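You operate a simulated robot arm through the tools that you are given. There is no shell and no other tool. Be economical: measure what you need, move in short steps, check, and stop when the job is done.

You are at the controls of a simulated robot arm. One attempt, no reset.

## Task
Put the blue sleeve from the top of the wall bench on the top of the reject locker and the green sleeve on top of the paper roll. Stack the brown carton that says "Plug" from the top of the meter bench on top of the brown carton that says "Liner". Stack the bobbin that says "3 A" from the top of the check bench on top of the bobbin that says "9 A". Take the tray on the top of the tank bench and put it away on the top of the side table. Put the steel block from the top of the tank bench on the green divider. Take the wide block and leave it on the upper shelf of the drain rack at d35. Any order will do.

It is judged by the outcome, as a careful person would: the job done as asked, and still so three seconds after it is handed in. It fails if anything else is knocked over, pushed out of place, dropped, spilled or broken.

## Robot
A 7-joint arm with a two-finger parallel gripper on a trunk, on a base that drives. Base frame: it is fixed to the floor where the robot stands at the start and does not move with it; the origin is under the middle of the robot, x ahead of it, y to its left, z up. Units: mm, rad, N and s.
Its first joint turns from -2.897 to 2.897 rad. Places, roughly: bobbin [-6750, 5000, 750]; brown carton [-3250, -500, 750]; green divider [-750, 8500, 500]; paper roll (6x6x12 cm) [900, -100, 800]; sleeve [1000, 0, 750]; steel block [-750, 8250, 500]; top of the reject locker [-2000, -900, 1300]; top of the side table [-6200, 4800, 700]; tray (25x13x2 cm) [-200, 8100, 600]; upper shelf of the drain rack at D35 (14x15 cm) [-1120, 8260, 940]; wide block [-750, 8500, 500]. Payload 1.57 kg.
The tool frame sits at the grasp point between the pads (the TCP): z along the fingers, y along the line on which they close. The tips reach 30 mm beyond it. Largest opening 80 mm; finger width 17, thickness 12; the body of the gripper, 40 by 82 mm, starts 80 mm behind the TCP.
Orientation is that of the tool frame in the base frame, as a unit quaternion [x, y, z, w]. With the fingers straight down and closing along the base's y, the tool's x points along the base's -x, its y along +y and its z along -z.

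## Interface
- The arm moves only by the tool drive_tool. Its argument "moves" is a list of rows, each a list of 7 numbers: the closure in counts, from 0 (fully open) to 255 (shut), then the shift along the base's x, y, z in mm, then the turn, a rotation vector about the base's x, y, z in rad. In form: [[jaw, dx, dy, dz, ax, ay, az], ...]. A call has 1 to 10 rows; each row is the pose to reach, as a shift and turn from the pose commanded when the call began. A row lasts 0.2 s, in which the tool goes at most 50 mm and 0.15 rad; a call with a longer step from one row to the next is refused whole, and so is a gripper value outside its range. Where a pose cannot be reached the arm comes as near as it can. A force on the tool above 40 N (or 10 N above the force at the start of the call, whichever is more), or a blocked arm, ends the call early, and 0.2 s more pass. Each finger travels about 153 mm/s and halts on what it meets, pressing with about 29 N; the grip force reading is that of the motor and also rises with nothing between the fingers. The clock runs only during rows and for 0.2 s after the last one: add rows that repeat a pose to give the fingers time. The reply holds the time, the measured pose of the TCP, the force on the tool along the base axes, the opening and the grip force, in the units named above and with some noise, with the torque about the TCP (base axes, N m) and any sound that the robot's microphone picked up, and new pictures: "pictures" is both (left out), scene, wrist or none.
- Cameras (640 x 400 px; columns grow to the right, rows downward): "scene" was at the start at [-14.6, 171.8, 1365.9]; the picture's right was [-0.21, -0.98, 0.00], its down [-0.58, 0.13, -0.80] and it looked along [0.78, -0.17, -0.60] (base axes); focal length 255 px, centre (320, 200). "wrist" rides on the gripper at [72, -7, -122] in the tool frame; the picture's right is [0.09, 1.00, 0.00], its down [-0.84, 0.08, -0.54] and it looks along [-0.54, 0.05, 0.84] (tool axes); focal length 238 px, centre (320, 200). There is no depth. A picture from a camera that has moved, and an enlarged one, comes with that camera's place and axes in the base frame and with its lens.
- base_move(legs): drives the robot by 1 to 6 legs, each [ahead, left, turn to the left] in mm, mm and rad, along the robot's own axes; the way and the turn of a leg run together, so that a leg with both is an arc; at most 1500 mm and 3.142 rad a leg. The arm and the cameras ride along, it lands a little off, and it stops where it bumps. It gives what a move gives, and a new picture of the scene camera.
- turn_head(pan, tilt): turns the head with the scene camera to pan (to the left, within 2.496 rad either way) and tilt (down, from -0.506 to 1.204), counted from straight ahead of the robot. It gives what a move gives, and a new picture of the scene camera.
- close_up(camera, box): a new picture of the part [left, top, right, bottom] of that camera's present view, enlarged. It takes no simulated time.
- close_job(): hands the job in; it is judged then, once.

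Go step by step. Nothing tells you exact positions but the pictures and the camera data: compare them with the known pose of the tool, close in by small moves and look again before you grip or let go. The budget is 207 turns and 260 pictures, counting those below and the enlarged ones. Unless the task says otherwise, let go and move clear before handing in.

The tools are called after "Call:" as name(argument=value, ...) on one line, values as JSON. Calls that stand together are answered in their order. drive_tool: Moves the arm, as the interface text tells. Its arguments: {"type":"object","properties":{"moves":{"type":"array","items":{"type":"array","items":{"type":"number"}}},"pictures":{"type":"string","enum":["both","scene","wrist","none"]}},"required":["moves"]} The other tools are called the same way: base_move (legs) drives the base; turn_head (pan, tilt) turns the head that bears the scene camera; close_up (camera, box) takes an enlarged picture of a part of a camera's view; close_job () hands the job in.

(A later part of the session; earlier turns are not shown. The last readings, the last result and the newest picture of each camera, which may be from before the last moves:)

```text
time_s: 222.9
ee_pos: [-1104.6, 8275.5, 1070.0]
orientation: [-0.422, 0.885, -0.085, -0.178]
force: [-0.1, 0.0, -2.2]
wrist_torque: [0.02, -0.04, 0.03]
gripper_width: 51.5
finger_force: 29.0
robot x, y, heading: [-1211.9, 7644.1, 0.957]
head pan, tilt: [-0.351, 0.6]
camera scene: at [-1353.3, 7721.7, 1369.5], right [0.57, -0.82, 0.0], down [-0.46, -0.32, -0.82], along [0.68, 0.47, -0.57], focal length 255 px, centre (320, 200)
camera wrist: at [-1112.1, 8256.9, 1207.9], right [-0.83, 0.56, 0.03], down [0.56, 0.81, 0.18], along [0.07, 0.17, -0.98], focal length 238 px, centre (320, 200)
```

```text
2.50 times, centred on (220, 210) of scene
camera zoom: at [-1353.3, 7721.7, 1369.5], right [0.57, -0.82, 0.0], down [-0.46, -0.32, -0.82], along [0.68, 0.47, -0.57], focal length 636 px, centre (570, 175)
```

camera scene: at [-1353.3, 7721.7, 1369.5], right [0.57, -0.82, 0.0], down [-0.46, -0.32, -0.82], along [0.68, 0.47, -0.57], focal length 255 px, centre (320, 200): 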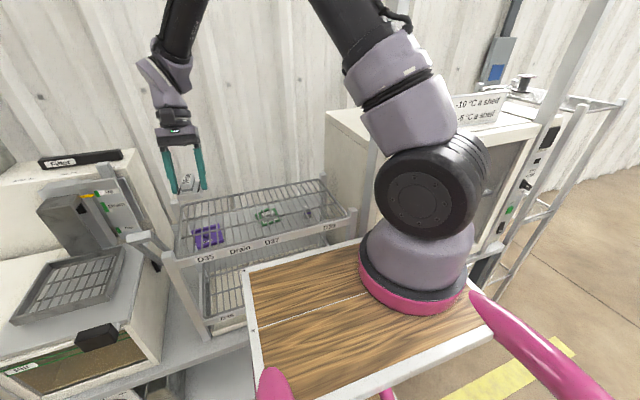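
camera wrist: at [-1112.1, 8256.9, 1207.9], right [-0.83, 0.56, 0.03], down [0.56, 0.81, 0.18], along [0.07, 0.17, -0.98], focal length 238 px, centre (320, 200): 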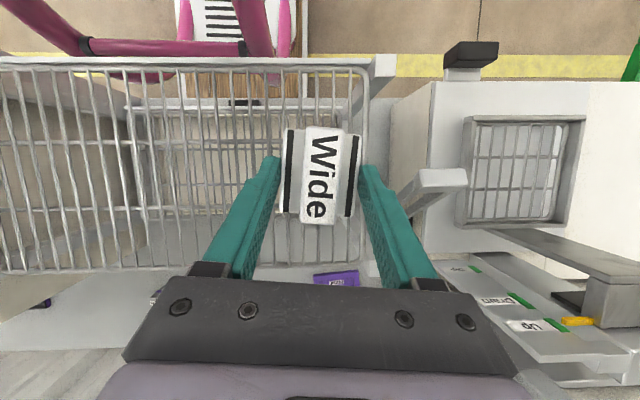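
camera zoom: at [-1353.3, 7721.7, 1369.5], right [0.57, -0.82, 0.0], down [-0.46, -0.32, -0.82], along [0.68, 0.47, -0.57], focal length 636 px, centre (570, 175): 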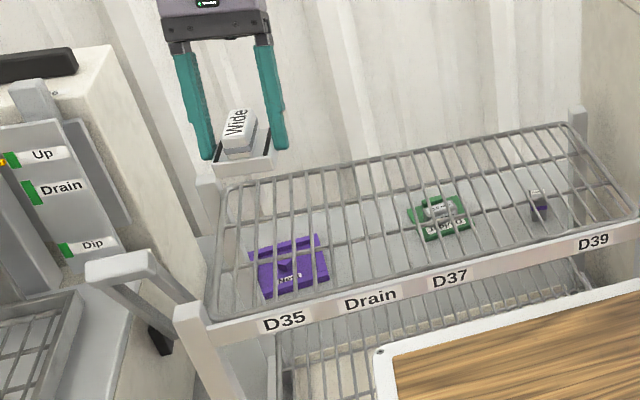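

Block over D35; shift 20 mm right to centre, then lower.

Call:
drive_tool(moves=[[200, 17, -11, -20, 0, 0, 0], [200, 17, -11, -50, 0, 0, 0], [200, 17, -11, -75, 0, 0, 0], [200, 17, -11, -85, 0, 0, 0], [200, 17, -11, -85, 0, 0, 0]])

Call:
close_up(camera="scene", box=[140, 150, 280, 270])

```text
time_s: 224.1
ee_pos: [-1086.8, 8266.4, 985.6]
orientation: [-0.421, 0.885, -0.086, -0.177]
force: [0.4, 0.3, -2.0]
wrist_torque: [0.01, -0.01, -0.02]
gripper_width: 51.6
finger_force: 29.2
robot x, y, heading: [-1216.0, 7642.2, 0.965]
head pan, tilt: [-0.351, 0.6]
camera scene: at [-1353.4, 7721.6, 1369.5], right [0.57, -0.82, 0.0], down [-0.46, -0.32, -0.83], along [0.68, 0.47, -0.56], focal length 255 px, centre (320, 200)
camera wrist: at [-1094.4, 8245.8, 1123.2], right [-0.83, 0.56, 0.03], down [0.56, 0.81, 0.18], along [0.07, 0.17, -0.98], focal length 238 px, centre (320, 200)
```

scene: 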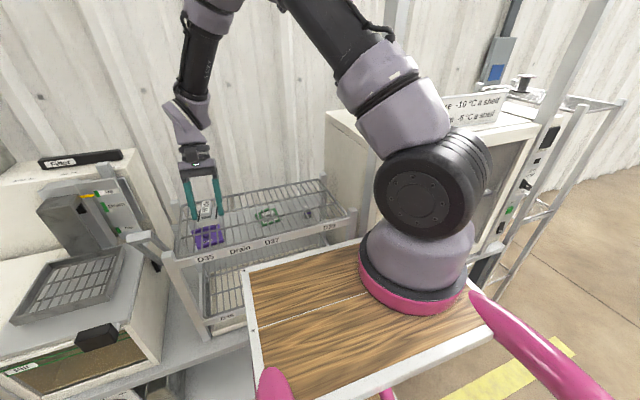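
wrist: 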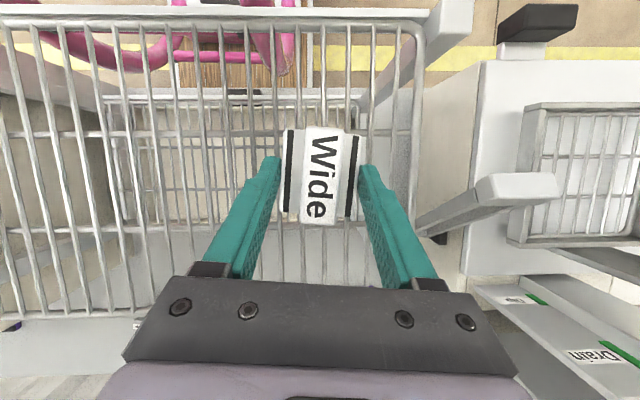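

```text
3.33 times, centred on (210, 210) of scene
camera zoom: at [-1353.4, 7721.6, 1369.5], right [0.57, -0.82, 0.0], down [-0.46, -0.32, -0.83], along [0.68, 0.47, -0.56], focal length 849 px, centre (687, 167)
```

zoom: 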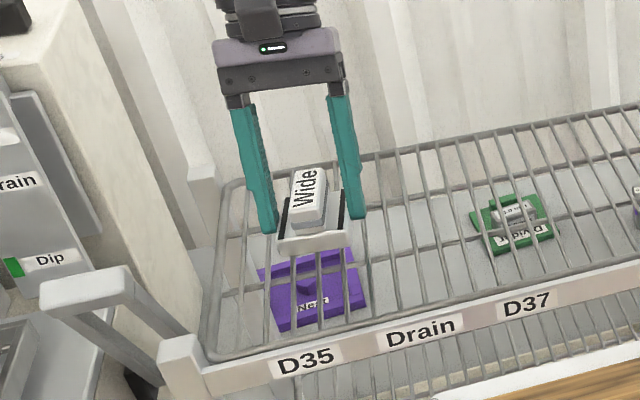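

Call:
drive_tool(moves=[[200, 0, 0, -3, 0, 0, 0], [200, 0, 0, -6, 0, 0, 0], [200, 0, 0, -6, 0, 0, 0]], pictures="none")

Call:
drive_tool(moves=[[200, 0, 0, -2, 0, 0, 0], [200, 0, 0, -4, 0, 0, 0], [200, 0, 0, -4, 0, 0, 0]], pictures="none")

Call:
drive_tool(moves=[[200, 0, 0, -2, 0, 0, 0], [200, 0, 0, -4, 0, 0, 0], [200, 0, 0, -4, 0, 0, 0]], pictures="none")

```text
time_s: 224.9
ee_pos: [-1085.8, 8267.2, 980.5]
orientation: [-0.421, 0.886, -0.084, -0.177]
force: [0.5, 1.1, -2.2]
wrist_torque: [-0.02, -0.01, -0.02]
gripper_width: 51.5
finger_force: 28.8
robot x, y, heading: [-1213.7, 7643.7, 0.965]
head pan, tilt: [-0.351, 0.6]
```

```text
time_s: 225.7
ee_pos: [-1086.7, 8265.9, 976.4]
orientation: [-0.422, 0.885, -0.083, -0.177]
force: [0.2, -0.1, -2.3]
wrist_torque: [0.02, -0.02, 0.01]
gripper_width: 51.7
finger_force: 28.8
robot x, y, heading: [-1211.8, 7645.8, 0.961]
head pan, tilt: [-0.351, 0.6]
```

```text
time_s: 226.5
ee_pos: [-1086.8, 8265.8, 972.8]
orientation: [-0.421, 0.886, -0.084, -0.176]
force: [1.6, -0.9, 21.8]
wrist_torque: [-0.2, 0.06, 0.0]
gripper_width: 51.7
finger_force: 29.2
robot x, y, heading: [-1209.7, 7646.2, 0.959]
head pan, tilt: [-0.351, 0.6]
```

Resting on the shelf. Release and rise.

Call:
drive_tool(moves=[[200, 0, 0, 2, 0, 0, 0], [140, 0, 0, 2, 0, 0, 0], [50, 0, 0, 2, 0, 0, 0], [0, 0, 0, 3, 0, 0, 0], [0, 0, 0, 30, 0, 0, 0], [0, 0, 0, 75, 0, 0, 0], [0, 0, 0, 115, 0, 0, 0], [0, 0, 0, 115, 0, 0, 0]], pictures="wrist")

Call:
close_up(camera="scene", box=[140, 150, 340, 270])

```text
time_s: 228.3
ee_pos: [-1088.2, 8266.7, 1087.5]
orientation: [-0.422, 0.885, -0.085, -0.177]
force: [-0.2, 0.5, -1.7]
wrist_torque: [-0.04, -0.02, 0.03]
gripper_width: 80.0
finger_force: 0.0
robot x, y, heading: [-1213.8, 7642.0, 0.965]
head pan, tilt: [-0.351, 0.6]
camera wrist: at [-1095.3, 8246.8, 1225.3], right [-0.83, 0.56, 0.03], down [0.56, 0.81, 0.18], along [0.07, 0.17, -0.98], focal length 238 px, centre (320, 200)
```

wrist: 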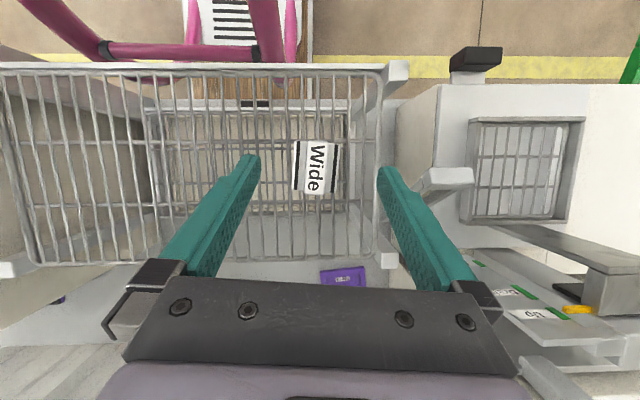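

```text
3.20 times, centred on (240, 210) of scene
camera zoom: at [-1353.4, 7721.7, 1369.5], right [0.57, -0.82, 0.0], down [-0.46, -0.32, -0.83], along [0.68, 0.47, -0.57], focal length 815 px, centre (576, 168)
```

zoom: 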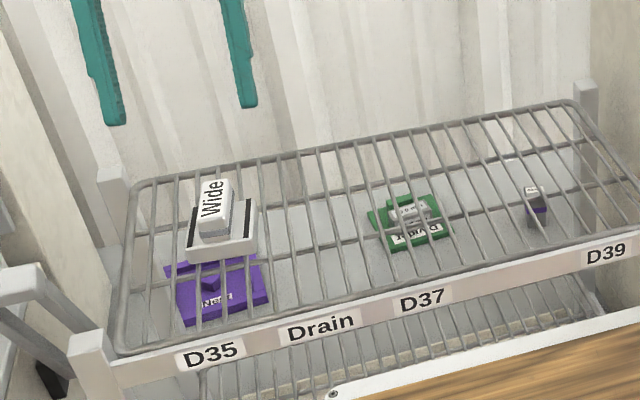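

Wide block is on D35. The tray is behind the dryer near the bench's right end, so I retract the arm and drive round to that side.

Call:
drive_tool(moves=[[0, 10, -30, 10, 0.078, -0.063, 0], [0, 20, -60, 20, 0.156, -0.126, 0], [0, 30, -90, 30, 0.233, -0.189, 0], [0, 40, -120, 30, 0.311, -0.252, 0], [0, 50, -150, 30, 0.311, -0.252, 0], [0, 60, -175, 30, 0.311, -0.252, 0], [0, 60, -175, 30, 0.311, -0.252, 0]], pictures="none")

Call:
base_move(legs=[[-600, 0, 0]])

Call:
turn_head(pan=-0.9, tilt=0.3)

```text
time_s: 229.9
ee_pos: [-1026.5, 8090.2, 1118.5]
orientation: [-0.429, 0.903, 0.001, 0.003]
force: [-0.3, 0.6, -0.2]
wrist_torque: [-0.02, -0.02, -0.03]
gripper_width: 79.9
finger_force: 0.1
robot x, y, heading: [-1215.3, 7643.4, 0.964]
head pan, tilt: [-0.351, 0.6]
```

```text
time_s: 233.3
ee_pos: [-1364.9, 7603.6, 1117.6]
orientation: [-0.429, 0.903, 0.001, 0.003]
force: [-0.4, -0.2, -0.1]
wrist_torque: [0.0, 0.0, 0.0]
gripper_width: 79.9
finger_force: 0.0
robot x, y, heading: [-1553.6, 7155.7, 0.965]
head pan, tilt: [-0.351, 0.6]
camera scene: at [-1692.5, 7235.1, 1369.5], right [0.57, -0.82, 0.0], down [-0.46, -0.32, -0.83], along [0.68, 0.47, -0.56], focal length 255 px, centre (320, 200)
```

scene: 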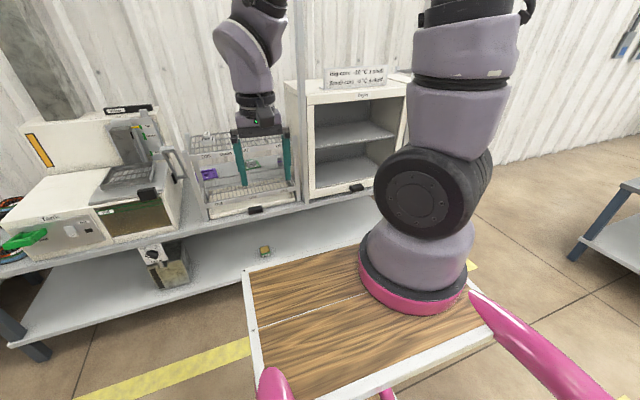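

```text
time_s: 234.2
ee_pos: [-1366.5, 7603.3, 1117.5]
orientation: [-0.429, 0.903, 0.001, 0.002]
force: [-0.4, 1.4, 0.4]
wrist_torque: [0.01, -0.01, 0.01]
gripper_width: 80.0
finger_force: 0.1
robot x, y, heading: [-1552.0, 7161.0, 0.957]
head pan, tilt: [-0.901, 0.3]
camera scene: at [-1671.7, 7190.2, 1397.0], right [0.06, -1.0, 0.0], down [-0.3, -0.02, -0.96], along [0.95, 0.06, -0.3], focal length 255 px, centre (320, 200)
```

scene: 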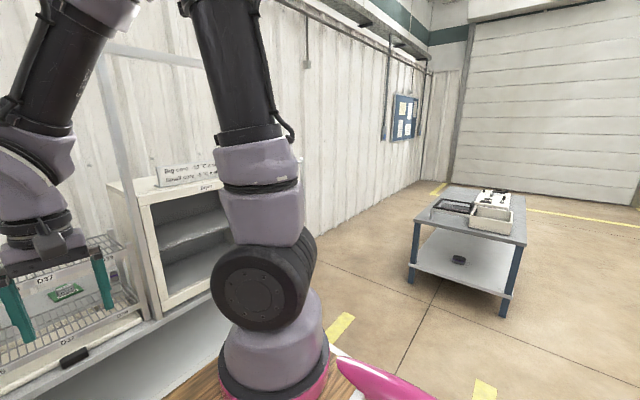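

Call:
base_move(legs=[[0, -1480, 0]])

Call:
turn_head(pan=0.25, tilt=0.45)

```text
time_s: 241.6
ee_pos: [-154.4, 6761.8, 1119.0]
orientation: [-0.432, 0.902, 0.0, 0.002]
force: [-0.2, 0.3, 0.1]
wrist_torque: [0.01, 0.0, 0.0]
gripper_width: 80.2
finger_force: 0.1
robot x, y, heading: [-336.7, 6318.8, 0.972]
head pan, tilt: [-0.901, 0.3]
camera scene: at [-457.3, 6346.9, 1397.0], right [0.07, -1.0, 0.0], down [-0.3, -0.02, -0.96], along [0.95, 0.06, -0.3], focal length 255 px, centre (320, 200)
```

scene: 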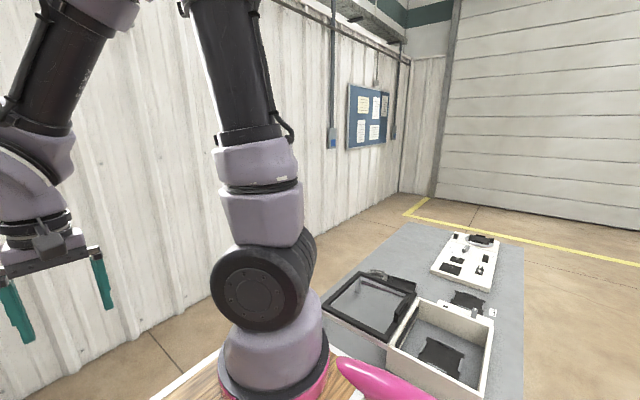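

```text
time_s: 242.9
ee_pos: [-154.4, 6763.2, 1117.9]
orientation: [-0.432, 0.902, 0.001, 0.003]
force: [0.5, -0.1, 0.2]
wrist_torque: [-0.01, -0.02, 0.01]
gripper_width: 80.0
finger_force: 0.1
robot x, y, heading: [-338.7, 6316.1, 0.965]
head pan, tilt: [0.25, 0.45]
camera scene: at [-518.5, 6426.9, 1383.1], right [0.94, -0.35, 0.0], down [-0.15, -0.41, -0.9], along [0.31, 0.84, -0.44], focal length 255 px, centre (320, 200)
```

scene: 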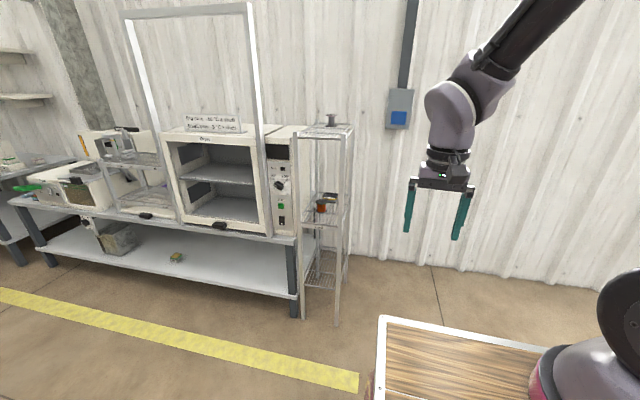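

I drive to the right of the shelf unit, turn to face along the wall behind the dryer, and slide toward the wall.

Call:
base_move(legs=[[823, -127, 0], [0, 0, 1.57], [0, -500, 0]])

Call:
turn_head(pan=-0.35, tilt=0.5)

```text
time_s: 248.5
ee_pos: [324.7, 7394.8, 1117.6]
orientation: [-0.515, 0.857, 0.002, 0.002]
force: [0.0, 0.0, -1.0]
wrist_torque: [0.01, 0.01, 0.02]
gripper_width: 80.1
finger_force: 0.0
robot x, y, heading: [229.0, 6923.6, 1.159]
head pan, tilt: [0.25, 0.45]
stopped in leg 2: the robot was blocked; the commanded pose is now the measured one
camera scene: at [30.3, 6995.9, 1383.1], right [0.99, -0.16, 0.0], down [-0.07, -0.43, -0.9], along [0.15, 0.89, -0.44], focal length 255 px, centre (320, 200)
```

scene: 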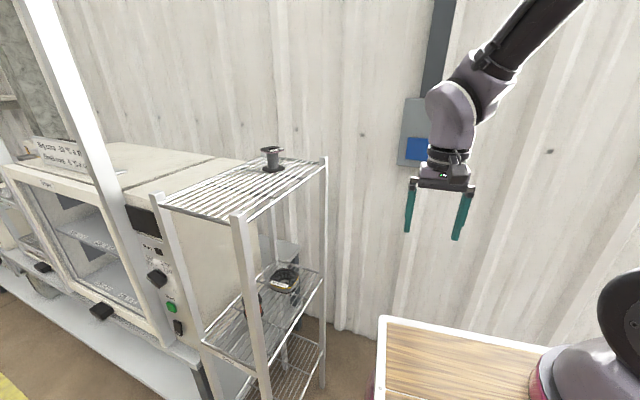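

```text
time_s: 249.5
ee_pos: [325.4, 7394.6, 1116.7]
orientation: [-0.514, 0.858, 0.001, 0.002]
force: [0.5, 0.4, 0.3]
wrist_torque: [0.01, 0.02, -0.03]
gripper_width: 79.9
finger_force: 0.1
robot x, y, heading: [226.7, 6920.3, 1.163]
head pan, tilt: [-0.351, 0.499]
camera scene: at [78.2, 6971.0, 1378.6], right [0.72, -0.69, 0.0], down [-0.33, -0.35, -0.88], along [0.61, 0.64, -0.48], focal length 255 px, centre (320, 200)
```

scene: 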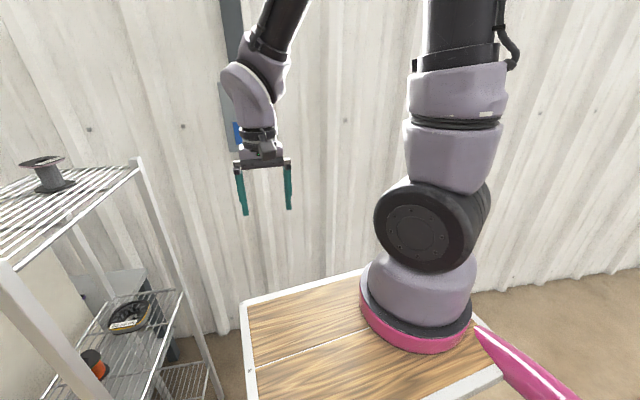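

Blocked by the bench behind. I shift forward-right to the middle of the aisle before turning.

Call:
base_move(legs=[[222, -184, 0], [0, 0, 1.37], [0, -300, 0]])

Call:
turn_head(pan=-0.2, tilt=0.5)

```text
time_s: 256.5
ee_pos: [211.6, 7482.5, 1118.2]
orientation: [0.942, -0.335, -0.003, -0.001]
force: [-0.1, -0.2, -0.5]
wrist_torque: [0.01, 0.0, 0.01]
gripper_width: 79.9
finger_force: 0.0
robot x, y, heading: [656.4, 7294.6, 2.537]
head pan, tilt: [-0.351, 0.499]
camera scene: at [580.0, 7159.3, 1378.6], right [0.82, 0.58, 0.0], down [0.28, -0.39, -0.88], along [-0.51, 0.72, -0.48], focal length 255 px, centre (320, 200)
```

scene: 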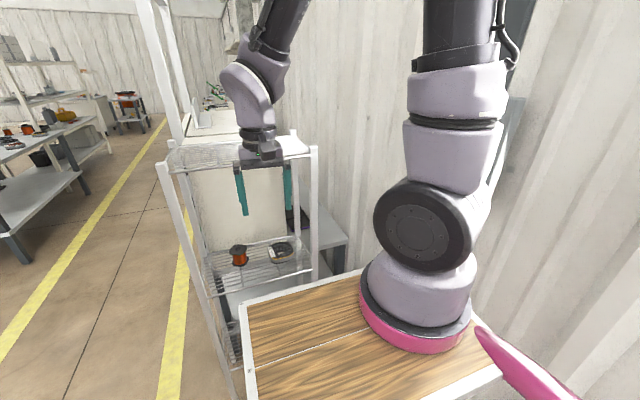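

```text
time_s: 257.2
ee_pos: [211.1, 7483.3, 1117.6]
orientation: [0.942, -0.335, -0.002, -0.001]
force: [0.7, 1.1, -0.5]
wrist_torque: [0.01, 0.01, 0.01]
gripper_width: 79.9
finger_force: 0.1
robot x, y, heading: [656.8, 7293.4, 2.537]
head pan, tilt: [-0.201, 0.499]
camera scene: at [569.5, 7150.6, 1378.6], right [0.72, 0.69, 0.0], down [0.33, -0.35, -0.88], along [-0.61, 0.63, -0.48], focal length 255 px, centre (320, 200)
```

scene: 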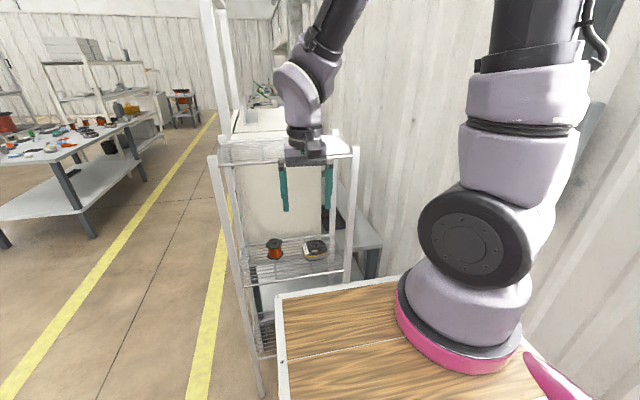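

The channel behind the dryer is visible with the bench end. I shift the tool toward the wall and raise it, then slide the base.

Call:
drive_tool(moves=[[0, 22, 31, 25, 0, 0, 0], [0, 44, 62, 50, 0, 0, 0], [0, 66, 93, 75, 0, 0, 0], [0, 80, 115, 100, 0, 0, 0], [0, 80, 115, 100, 0, 0, 0]], pictures="none")

Call:
base_move(legs=[[0, -95, 0], [180, 0, 0]])

Call:
turn_head(pan=-0.3, tilt=0.75)

```text
time_s: 258.4
ee_pos: [291.6, 7599.1, 1218.6]
orientation: [0.942, -0.335, -0.002, 0.0]
force: [0.1, 0.7, 1.1]
wrist_torque: [0.0, -0.01, -0.01]
gripper_width: 80.0
finger_force: 0.0
robot x, y, heading: [658.3, 7297.8, 2.532]
head pan, tilt: [-0.201, 0.499]
```

```text
time_s: 260.7
ee_pos: [198.0, 7778.5, 1217.0]
orientation: [0.942, -0.335, -0.002, -0.001]
force: [-1.0, 0.6, -0.4]
wrist_torque: [0.03, 0.01, -0.01]
gripper_width: 79.7
finger_force: 0.0
robot x, y, heading: [566.5, 7478.8, 2.535]
head pan, tilt: [-0.201, 0.499]
camera scene: at [476.5, 7330.7, 1378.6], right [0.72, 0.69, 0.0], down [0.33, -0.35, -0.88], along [-0.61, 0.63, -0.48], focal length 255 px, centre (320, 200)
```

scene: 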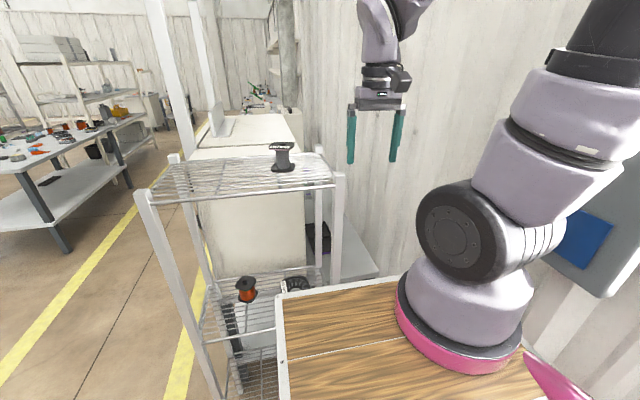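

```text
time_s: 261.4
ee_pos: [199.3, 7778.6, 1217.6]
orientation: [0.942, -0.334, -0.003, 0.0]
force: [0.1, 0.4, -0.1]
wrist_torque: [-0.03, -0.01, 0.0]
gripper_width: 79.7
finger_force: 0.1
robot x, y, heading: [567.0, 7479.1, 2.533]
head pan, tilt: [-0.3, 0.75]
camera scene: at [488.3, 7330.2, 1356.7], right [0.79, 0.62, 0.0], down [0.42, -0.54, -0.73], along [-0.45, 0.58, -0.68], focal length 255 px, centre (320, 200)
```

scene: 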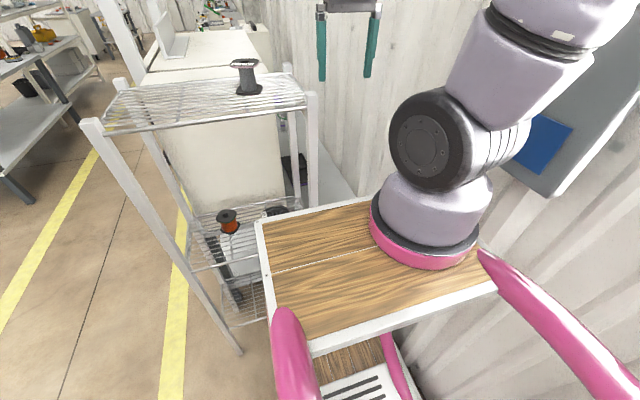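

Call:
drive_tool(moves=[[0, -37, 26, -8, 0, 0, 0], [0, -74, 51, -16, 0, 0, 0], [0, -111, 77, -24, 0, 0, 0], [0, -148, 102, -32, 0, 0, 0], [0, -185, 128, -40, 0, 0, 0], [0, -222, 153, -48, 0, 0, 0], [0, -222, 153, -48, 0, 0, 0]])

Call:
close_up(camera="wrist", box=[180, 60, 460, 240])

```text
time_s: 263.0
ee_pos: [-23.6, 7932.3, 1168.4]
orientation: [0.943, -0.334, -0.003, -0.002]
force: [-0.4, -0.5, -0.8]
wrist_torque: [0.01, -0.01, 0.01]
gripper_width: 80.1
finger_force: 0.1
robot x, y, heading: [568.8, 7474.3, 2.537]
head pan, tilt: [-0.3, 0.75]
camera scene: at [488.5, 7330.1, 1356.6], right [0.79, 0.62, 0.0], down [0.42, -0.54, -0.73], along [-0.45, 0.58, -0.68], focal length 255 px, centre (320, 200)
camera wrist: at [36.5, 7891.6, 1288.3], right [-0.56, -0.83, 0.0], down [-0.7, 0.47, 0.55], along [-0.45, 0.3, -0.84], focal length 238 px, centre (320, 200)
```

scene: 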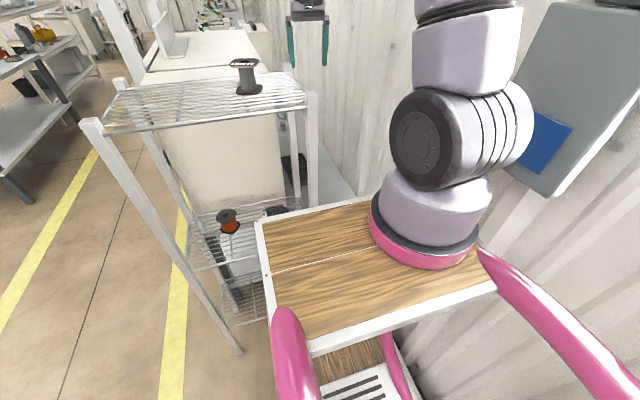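
wrist: 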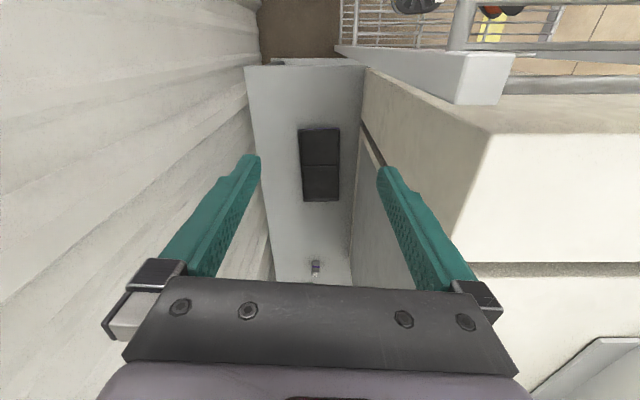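

```text
2.22 times, centred on (320, 150) of wrist
camera zoom: at [36.5, 7891.6, 1288.3], right [-0.56, -0.83, 0.0], down [-0.7, 0.47, 0.55], along [-0.45, 0.3, -0.84], focal length 530 px, centre (320, 311)
```

zoom: 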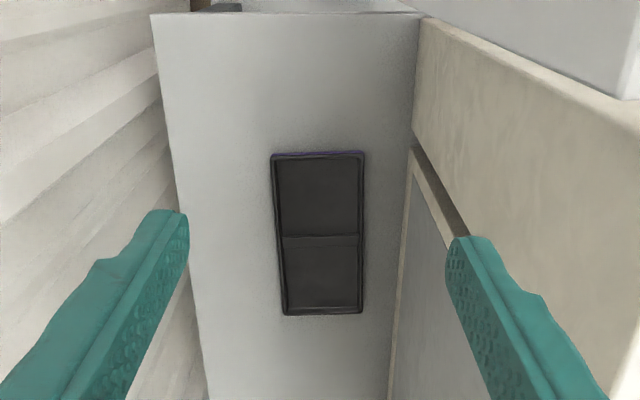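

The tray lies in the gap behind the dryer, with a central bar to grip. To keep the upper arm clear of the shelf unit's rear post, I slide the base closer to the wall first.

Call:
base_move(legs=[[0, -85, 0], [25, 0, 0]])

```text
time_s: 264.5
ee_pos: [-30.4, 7967.6, 1168.8]
orientation: [0.945, -0.326, -0.002, -0.002]
force: [-1.6, -2.9, -1.3]
wrist_torque: [0.25, -0.08, 0.0]
gripper_width: 80.4
finger_force: 0.0
robot x, y, heading: [568.8, 7525.4, 2.552]
head pan, tilt: [-0.3, 0.75]
camera scene: at [492.8, 7375.9, 1356.2], right [0.78, 0.63, 0.0], down [0.43, -0.53, -0.73], along [-0.46, 0.57, -0.68], focal length 255 px, centre (320, 200)
```

scene: 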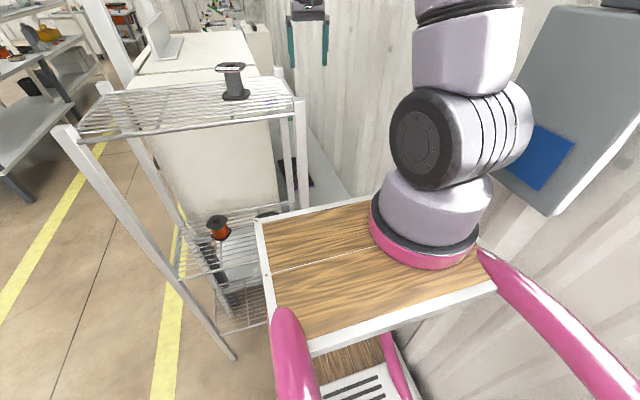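

Call:
drive_tool(moves=[[0, -16, 10, -10, 0, 0, 0.14], [0, -32, 21, -20, 0, 0, 0.28], [0, -48, 32, -30, 0, 0, 0.42], [0, -64, 43, -40, 0, 0, 0.56], [0, -80, 54, -50, 0, 0, 0.7], [0, -96, 65, -60, 0, 0, 0.84], [0, -112, 76, -70, 0, 0, 0.98], [0, -128, 86, -80, 0, 0, 1.12], [0, -144, 97, -90, 0, 0, 1.26], [0, -160, 108, -100, 0, 0, 1.4]], pictures="none")

Call:
drive_tool(moves=[[0, -11, 7, -10, 0, 0, 0.137], [0, -22, 14, -20, 0, 0, 0.274], [0, -22, 14, -60, 0, 0, 0.274], [0, -22, 14, -105, 0, 0, 0.274], [0, -22, 14, -150, 0, 0, 0.274], [0, -22, 14, -150, 0, 0, 0.274]])

```text
time_s: 266.7
ee_pos: [-192.1, 8077.1, 1070.3]
orientation: [0.933, 0.36, -0.003, 0.001]
force: [-0.4, -0.6, -0.3]
wrist_torque: [-0.01, 0.0, -0.02]
gripper_width: 79.7
finger_force: 0.1
robot x, y, heading: [567.8, 7523.0, 2.554]
head pan, tilt: [-0.3, 0.75]
```

```text
time_s: 268.1
ee_pos: [-213.0, 8090.7, 918.6]
orientation: [0.875, 0.484, -0.002, 0.002]
force: [0.6, -0.7, 0.1]
wrist_torque: [-0.03, 0.02, 0.02]
gripper_width: 79.8
finger_force: 0.1
robot x, y, heading: [566.1, 7525.5, 2.555]
head pan, tilt: [-0.3, 0.75]
camera scene: at [492.5, 7376.0, 1356.6], right [0.78, 0.63, 0.0], down [0.43, -0.53, -0.73], along [-0.46, 0.57, -0.68], focal length 255 px, centre (320, 200)
camera wrist: at [-180.3, 8155.4, 1038.4], right [0.89, -0.45, 0.0], down [-0.38, -0.75, 0.55], along [-0.25, -0.49, -0.84], focal length 238 px, centre (320, 200)
```

scene: 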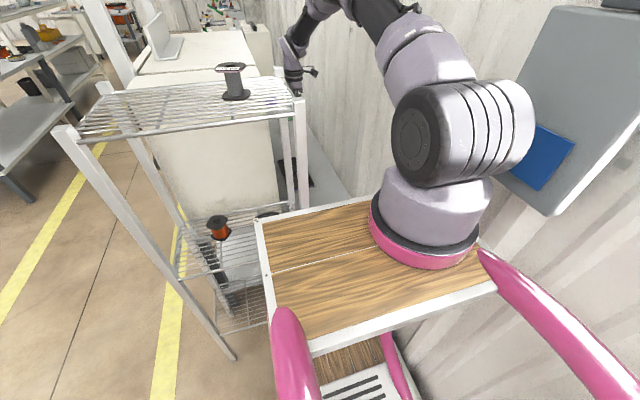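
wrist: 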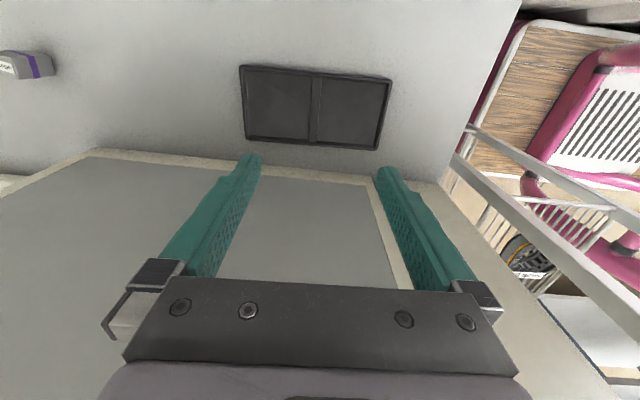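

Call:
close_up(camera="wrist", box=[230, 50, 410, 165])

Call:
close_up(camera="scene", box=[220, 0, 540, 200])

```text
3.48 times, centred on (320, 108) of wrist
camera zoom: at [-180.3, 8155.4, 1038.4], right [0.89, -0.45, 0.0], down [-0.38, -0.75, 0.55], along [-0.25, -0.49, -0.84], focal length 829 px, centre (320, 522)
```

zoom: 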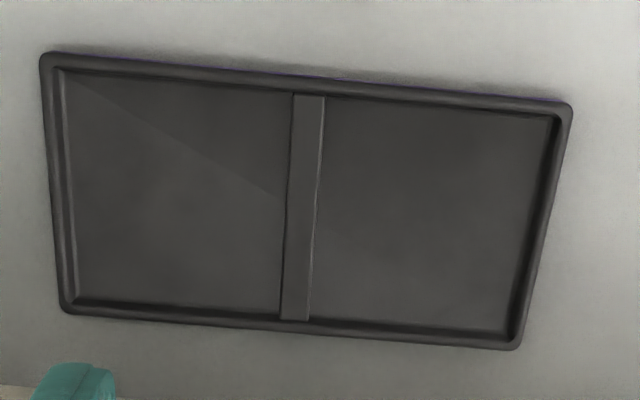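

```text
2.00 times, centred on (380, 100) of scene
camera zoom: at [492.5, 7376.0, 1356.6], right [0.78, 0.63, 0.0], down [0.43, -0.53, -0.73], along [-0.46, 0.57, -0.68], focal length 509 px, centre (200, 400)
```

zoom: 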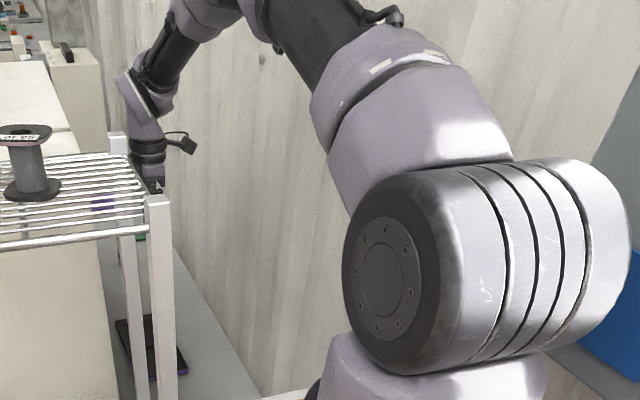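

Call:
base_move(legs=[[0, -35, 0]])

```text
time_s: 269.0
ee_pos: [-211.8, 8090.8, 918.8]
orientation: [0.875, 0.484, -0.002, 0.001]
force: [-1.2, -0.8, -0.7]
wrist_torque: [0.07, -0.14, 0.01]
gripper_width: 79.9
finger_force: 0.0
robot x, y, heading: [571.1, 7523.8, 2.557]
head pan, tilt: [-0.3, 0.75]
camera scene: at [493.0, 7375.6, 1356.4], right [0.78, 0.63, 0.0], down [0.43, -0.53, -0.73], along [-0.46, 0.57, -0.68], focal length 255 px, centre (320, 200)
```

scene: 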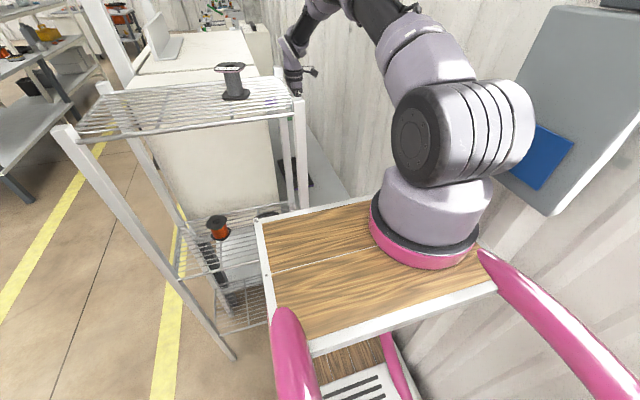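

The base is at the wall. To swing the arm plane away from the post, I tilt the hand toward the wall (about the bar-closing axis) before lowering.

Call:
drive_tool(moves=[[0, -2, -1, -10, -0.085, 0.052, 0], [0, -4, -2, -20, -0.17, 0.104, 0], [0, -6.5, -3, -30, -0.256, 0.157, 0], [0, -6.5, -3, -75, -0.256, 0.157, 0], [0, -6.5, -3, -118, -0.256, 0.157, 0], [0, -6.5, -3, -118, -0.256, 0.157, 0]])

Call:
close_up(camera="scene", box=[220, 0, 540, 200])

```text
time_s: 270.4
ee_pos: [-217.8, 8086.8, 802.3]
orientation: [0.866, 0.477, -0.132, 0.074]
force: [-0.8, -0.6, 0.6]
wrist_torque: [0.0, 0.01, 0.0]
gripper_width: 79.8
finger_force: 0.1
robot x, y, heading: [564.8, 7525.0, 2.553]
head pan, tilt: [-0.3, 0.75]
camera scene: at [493.1, 7375.6, 1356.6], right [0.78, 0.63, 0.0], down [0.43, -0.53, -0.73], along [-0.46, 0.57, -0.68], focal length 255 px, centre (320, 200)
camera wrist: at [-168.0, 8179.9, 894.0], right [0.89, -0.46, -0.03], down [-0.27, -0.58, 0.77], along [-0.37, -0.68, -0.64], focal length 238 px, centre (320, 200)
```

scene: 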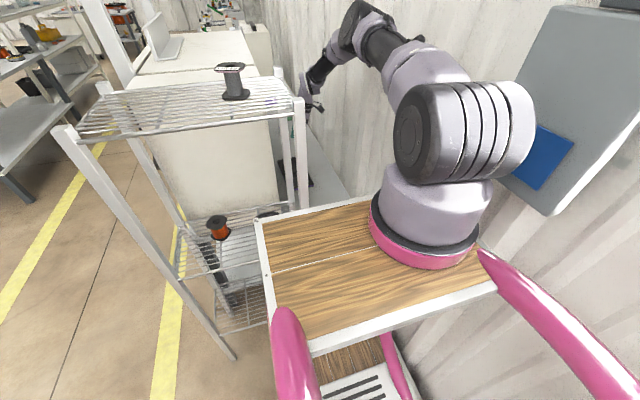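
wrist: 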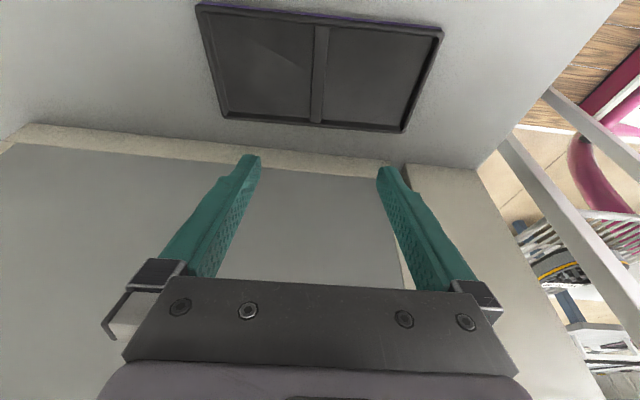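

```text
2.00 times, centred on (380, 100) of scene
camera zoom: at [493.1, 7375.6, 1356.6], right [0.78, 0.63, 0.0], down [0.43, -0.53, -0.73], along [-0.46, 0.57, -0.68], focal length 509 px, centre (200, 400)
```

zoom: 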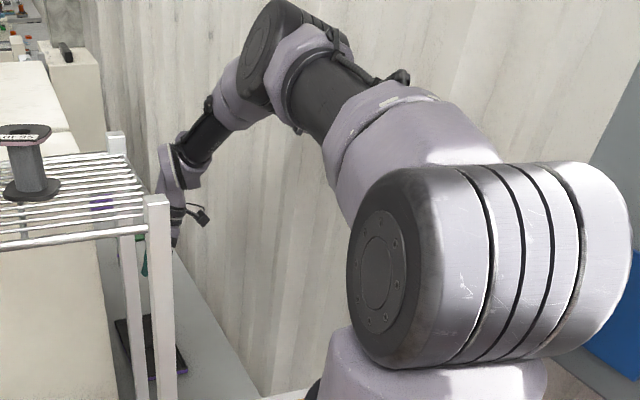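

Good clearance from the post. Lower toward the tray bar.

Call:
drive_tool(moves=[[0, -2, 1, -45, 0, 0, 0], [0, -4, 2.5, -90, 0, 0, 0], [0, -4, 2.5, -125, 0, 0, 0], [0, -4, 2.5, -145, 0, 0, 0], [0, -4, 2.5, -145, 0, 0, 0]])

Call:
close_up(camera="wrist", box=[220, 80, 420, 205])

```text
time_s: 271.6
ee_pos: [-222.7, 8090.7, 656.6]
orientation: [0.865, 0.478, -0.132, 0.075]
force: [0.0, 0.4, -0.4]
wrist_torque: [0.02, -0.01, -0.01]
gripper_width: 79.9
finger_force: 0.0
robot x, y, heading: [568.7, 7524.8, 2.551]
head pan, tilt: [-0.3, 0.75]
camera scene: at [493.2, 7375.6, 1356.6], right [0.78, 0.63, 0.0], down [0.43, -0.53, -0.73], along [-0.46, 0.57, -0.68], focal length 255 px, centre (320, 200)
camera wrist: at [-172.2, 8183.0, 748.7], right [0.89, -0.46, -0.03], down [-0.27, -0.58, 0.77], along [-0.36, -0.68, -0.64], focal length 238 px, centre (320, 200)
```

scene: 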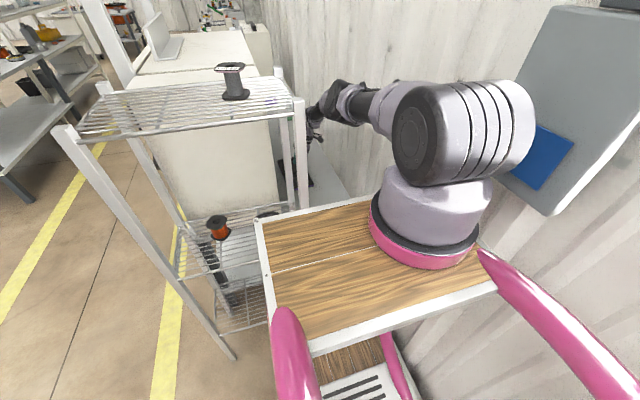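
wrist: 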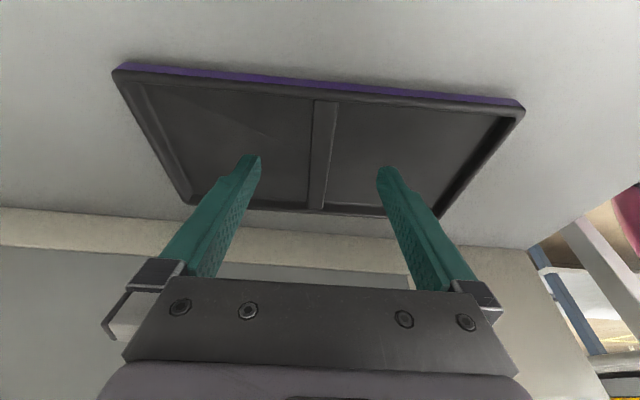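

```text
3.20 times, centred on (320, 142) of wrist
camera zoom: at [-172.2, 8183.0, 748.7], right [0.89, -0.46, -0.03], down [-0.27, -0.58, 0.77], along [-0.36, -0.68, -0.64], focal length 763 px, centre (320, 384)
```

zoom: 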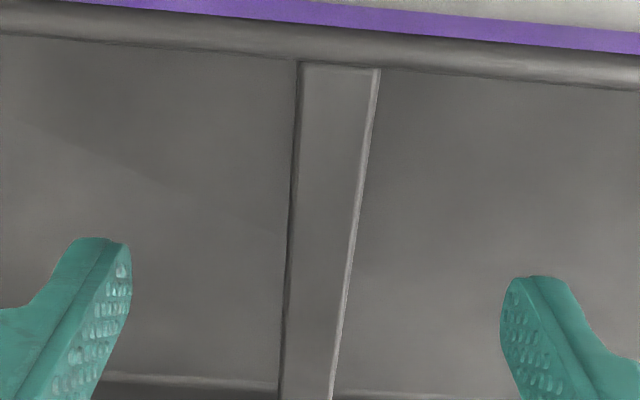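

Call:
drive_tool(moves=[[0, 0, 0, -8, 0, 0, 0], [0, 0, 0, -14, 0, 0, 0], [0, 0, 0, -17, 0, 0, 0], [0, 0, 0, -20, 0, 0, 0], [0, 0, 0, -20, 0, 0, 0]], pictures="none")

```text
time_s: 272.8
ee_pos: [-220.9, 8089.6, 636.3]
orientation: [0.865, 0.478, -0.133, 0.073]
force: [-0.6, 0.4, 0.8]
wrist_torque: [0.0, 0.02, 0.03]
gripper_width: 79.9
finger_force: 0.1
robot x, y, heading: [569.6, 7523.0, 2.554]
head pan, tilt: [-0.3, 0.75]
```

Call:
drive_tool(moves=[[0, 0, 0, -2, 0, 0, 0], [0, 0, 0, -4, 0, 0, 0], [0, 0, 0, -4, 0, 0, 0]], pictures="none")

```text
time_s: 273.6
ee_pos: [-220.9, 8088.5, 634.2]
orientation: [0.865, 0.478, -0.133, 0.073]
force: [0.0, 1.3, 5.4]
wrist_torque: [0.19, 0.19, -0.06]
gripper_width: 79.9
finger_force: 0.1
out of reach, approached as far as the arm can: row 2, 3
robot x, y, heading: [567.4, 7525.4, 2.554]
head pan, tilt: [-0.3, 0.75]
```

Touching the tray floor (at the edge of reach). Raise 1 mm and close on the bar.

Call:
drive_tool(moves=[[0, 0, 0, 3, 0, 0, 0], [100, 0, 0, 3, 0, 0, 0], [255, 0, 0, 3, 0, 0, 0], [255, 0, 0, 3, 0, 0, 0], [255, 0, 0, 3, 0, 0, 0]], pictures="wrist")

```text
time_s: 274.8
ee_pos: [-220.4, 8087.2, 637.1]
orientation: [0.865, 0.478, -0.134, 0.076]
force: [-0.2, -2.0, 1.1]
wrist_torque: [-0.28, 0.19, 0.07]
gripper_width: 15.8
finger_force: 29.3
robot x, y, heading: [563.8, 7523.2, 2.555]
head pan, tilt: [-0.3, 0.75]
camera wrist: at [-170.2, 8180.7, 729.9], right [0.89, -0.46, -0.03], down [-0.27, -0.58, 0.77], along [-0.36, -0.68, -0.64], focal length 238 px, centre (320, 200)
```

wrist: 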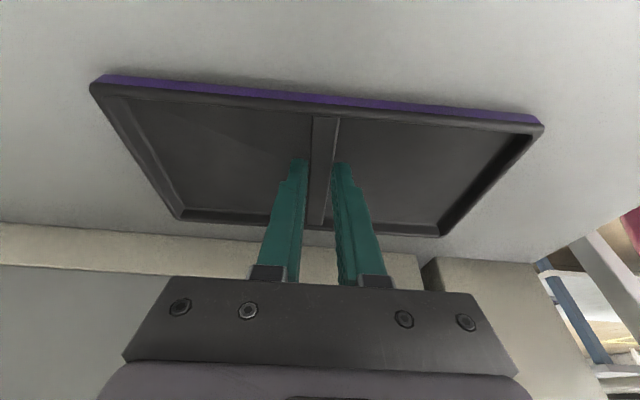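

Bar gripped (15.8 mm). Lift gently and check.

Call:
drive_tool(moves=[[255, 0, 0, 10, 0, 0, 0], [255, 0, 0, 20, 0, 0, 0], [255, 0, 0, 35, 0, 0, 0], [255, 0, 0, 50, 0, 0, 0], [255, 0, 0, 50, 0, 0, 0]], pictures="wrist")

```text
time_s: 276.0
ee_pos: [-219.9, 8088.3, 687.5]
orientation: [0.866, 0.477, -0.132, 0.075]
force: [0.2, 0.9, -2.3]
wrist_torque: [0.03, -0.01, 0.01]
gripper_width: 16.0
finger_force: 28.4
robot x, y, heading: [567.9, 7525.5, 2.553]
head pan, tilt: [-0.3, 0.75]
camera wrist: at [-169.8, 8180.9, 779.7], right [0.89, -0.46, -0.02], down [-0.27, -0.58, 0.77], along [-0.36, -0.68, -0.64], focal length 238 px, centre (320, 200)
```

wrist: 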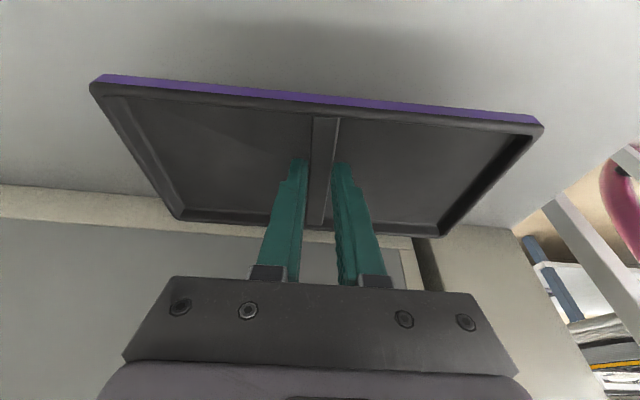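

Call:
drive_tool(moves=[[255, 0, 0, 25, 0, 0, 0], [255, 0, 0, 60, 0, 0, 0], [255, 0, 0, 95, 0, 0, 0], [255, 0, 0, 130, 0, 0, 0], [255, 0, 0, 165, 0, 0, 0], [255, 0, 0, 200, 0, 0, 0], [255, 0, 0, 235, 0, 0, 0], [255, 0, 0, 270, 0, 0, 0], [255, 0, 0, 300, 0, 0, 0], [255, 0, 0, 300, 0, 0, 0]], pictures="none")

Call:
drive_tool(moves=[[255, 5, -3, 25, 0, 0, 0], [255, 10, -6, 60, 0, 0, 0], [255, 15, -9, 95, 0, 0, 0], [255, 20, -12, 130, 0, 0, 0], [255, 25, -15, 165, 0, 0, 0], [255, 30, -18, 200, 0, 0, 0], [255, 35, -21, 235, 0, 0, 0], [255, 40, -24, 265, 0, 0, 0], [255, 40, -24, 265, 0, 0, 0]])

```text
time_s: 278.2
ee_pos: [-219.7, 8087.0, 988.2]
orientation: [0.865, 0.478, -0.132, 0.075]
force: [-0.3, 0.6, -2.2]
wrist_torque: [0.06, 0.0, 0.0]
gripper_width: 15.6
finger_force: 28.7
robot x, y, heading: [564.7, 7527.8, 2.555]
head pan, tilt: [-0.3, 0.75]
```

```text
time_s: 280.2
ee_pos: [-178.7, 8065.1, 1253.0]
orientation: [0.865, 0.478, -0.132, 0.075]
force: [-0.5, 0.4, -2.9]
wrist_torque: [0.08, 0.0, 0.01]
gripper_width: 15.7
finger_force: 29.2
robot x, y, heading: [565.8, 7525.2, 2.554]
head pan, tilt: [-0.3, 0.75]
camera scene: at [493.0, 7375.7, 1356.6], right [0.78, 0.63, 0.0], down [0.43, -0.53, -0.73], along [-0.46, 0.57, -0.68], focal length 255 px, centre (320, 200)
camera wrist: at [-129.8, 8157.7, 1345.2], right [0.89, -0.46, -0.02], down [-0.27, -0.58, 0.77], along [-0.36, -0.68, -0.64], focal length 238 px, centre (320, 200)
```

scene: 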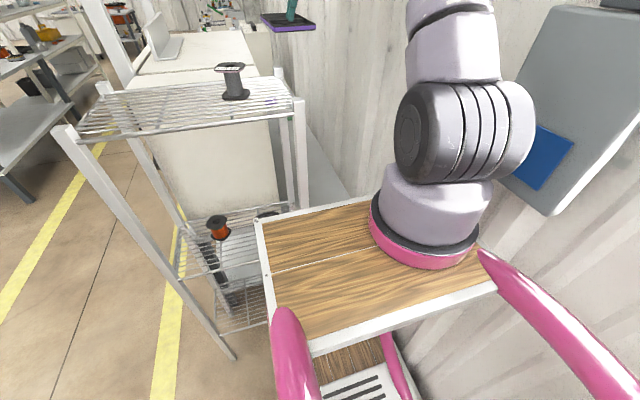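
wrist: 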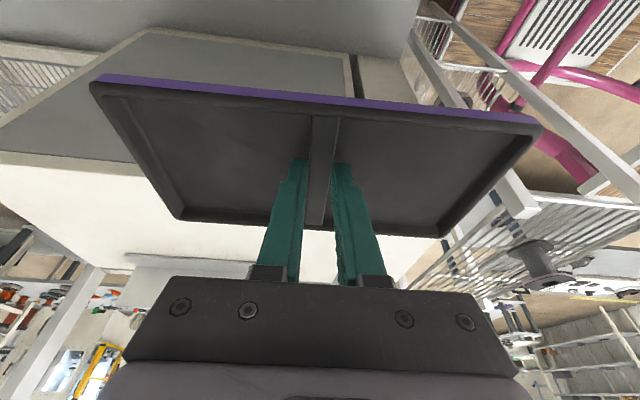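

Call:
drive_tool(moves=[[255, 20, -13, 0, 0, 0, 0], [255, 50, -33, 0, 0, 0, 0], [255, 82, -55, 0, 0, 0, 0], [255, 115, -77, 0, 0, 0, 0], [255, 148, -99, 0, 0, 0, 0], [255, 181, -121, 0, 0, 0, 0], [255, 214, -143, 0, 0, 0, 0], [255, 247, -165, 0, 0, 0, 0], [255, 275, -184, 0, 0, 0, 0], [255, 275, -184, 0, 0, 0, 0]], pictures="none")

Call:
base_move(legs=[[0, 60, 0], [-250, 0, 0], [0, 250, 0]])

```text
time_s: 282.4
ee_pos: [95.7, 7882.6, 1253.1]
orientation: [0.865, 0.478, -0.133, 0.075]
force: [-0.2, 0.4, -1.8]
wrist_torque: [0.02, -0.05, 0.04]
gripper_width: 15.6
finger_force: 29.0
robot x, y, heading: [569.6, 7521.5, 2.55]
head pan, tilt: [-0.3, 0.75]
```

```text
time_s: 286.2
ee_pos: [127.6, 7485.0, 1252.5]
orientation: [0.864, 0.479, -0.133, 0.075]
force: [-0.3, -0.4, -2.3]
wrist_torque: [0.07, 0.01, 0.02]
gripper_width: 15.3
finger_force: 28.7
robot x, y, heading: [599.4, 7132.2, 2.563]
head pan, tilt: [-0.3, 0.75]
camera scene: at [528.3, 6981.4, 1356.6], right [0.77, 0.63, 0.0], down [0.43, -0.53, -0.73], along [-0.46, 0.57, -0.68], focal length 255 px, centre (320, 200)
```

scene: 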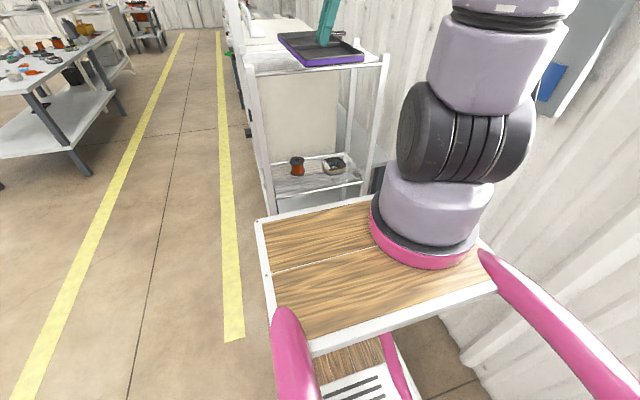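

Call:
close_up(camera="scene", box=[220, 0, 420, 125])

```text
3.20 times, centred on (320, 62) of scene
camera zoom: at [528.3, 6981.4, 1356.6], right [0.77, 0.63, 0.0], down [0.43, -0.53, -0.73], along [-0.46, 0.57, -0.68], focal length 815 px, centre (320, 640)
```

zoom: 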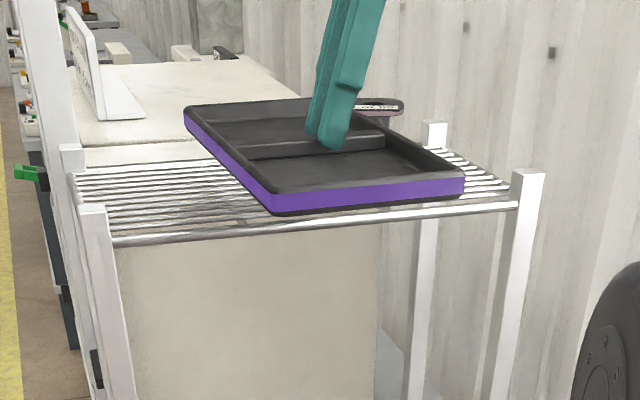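

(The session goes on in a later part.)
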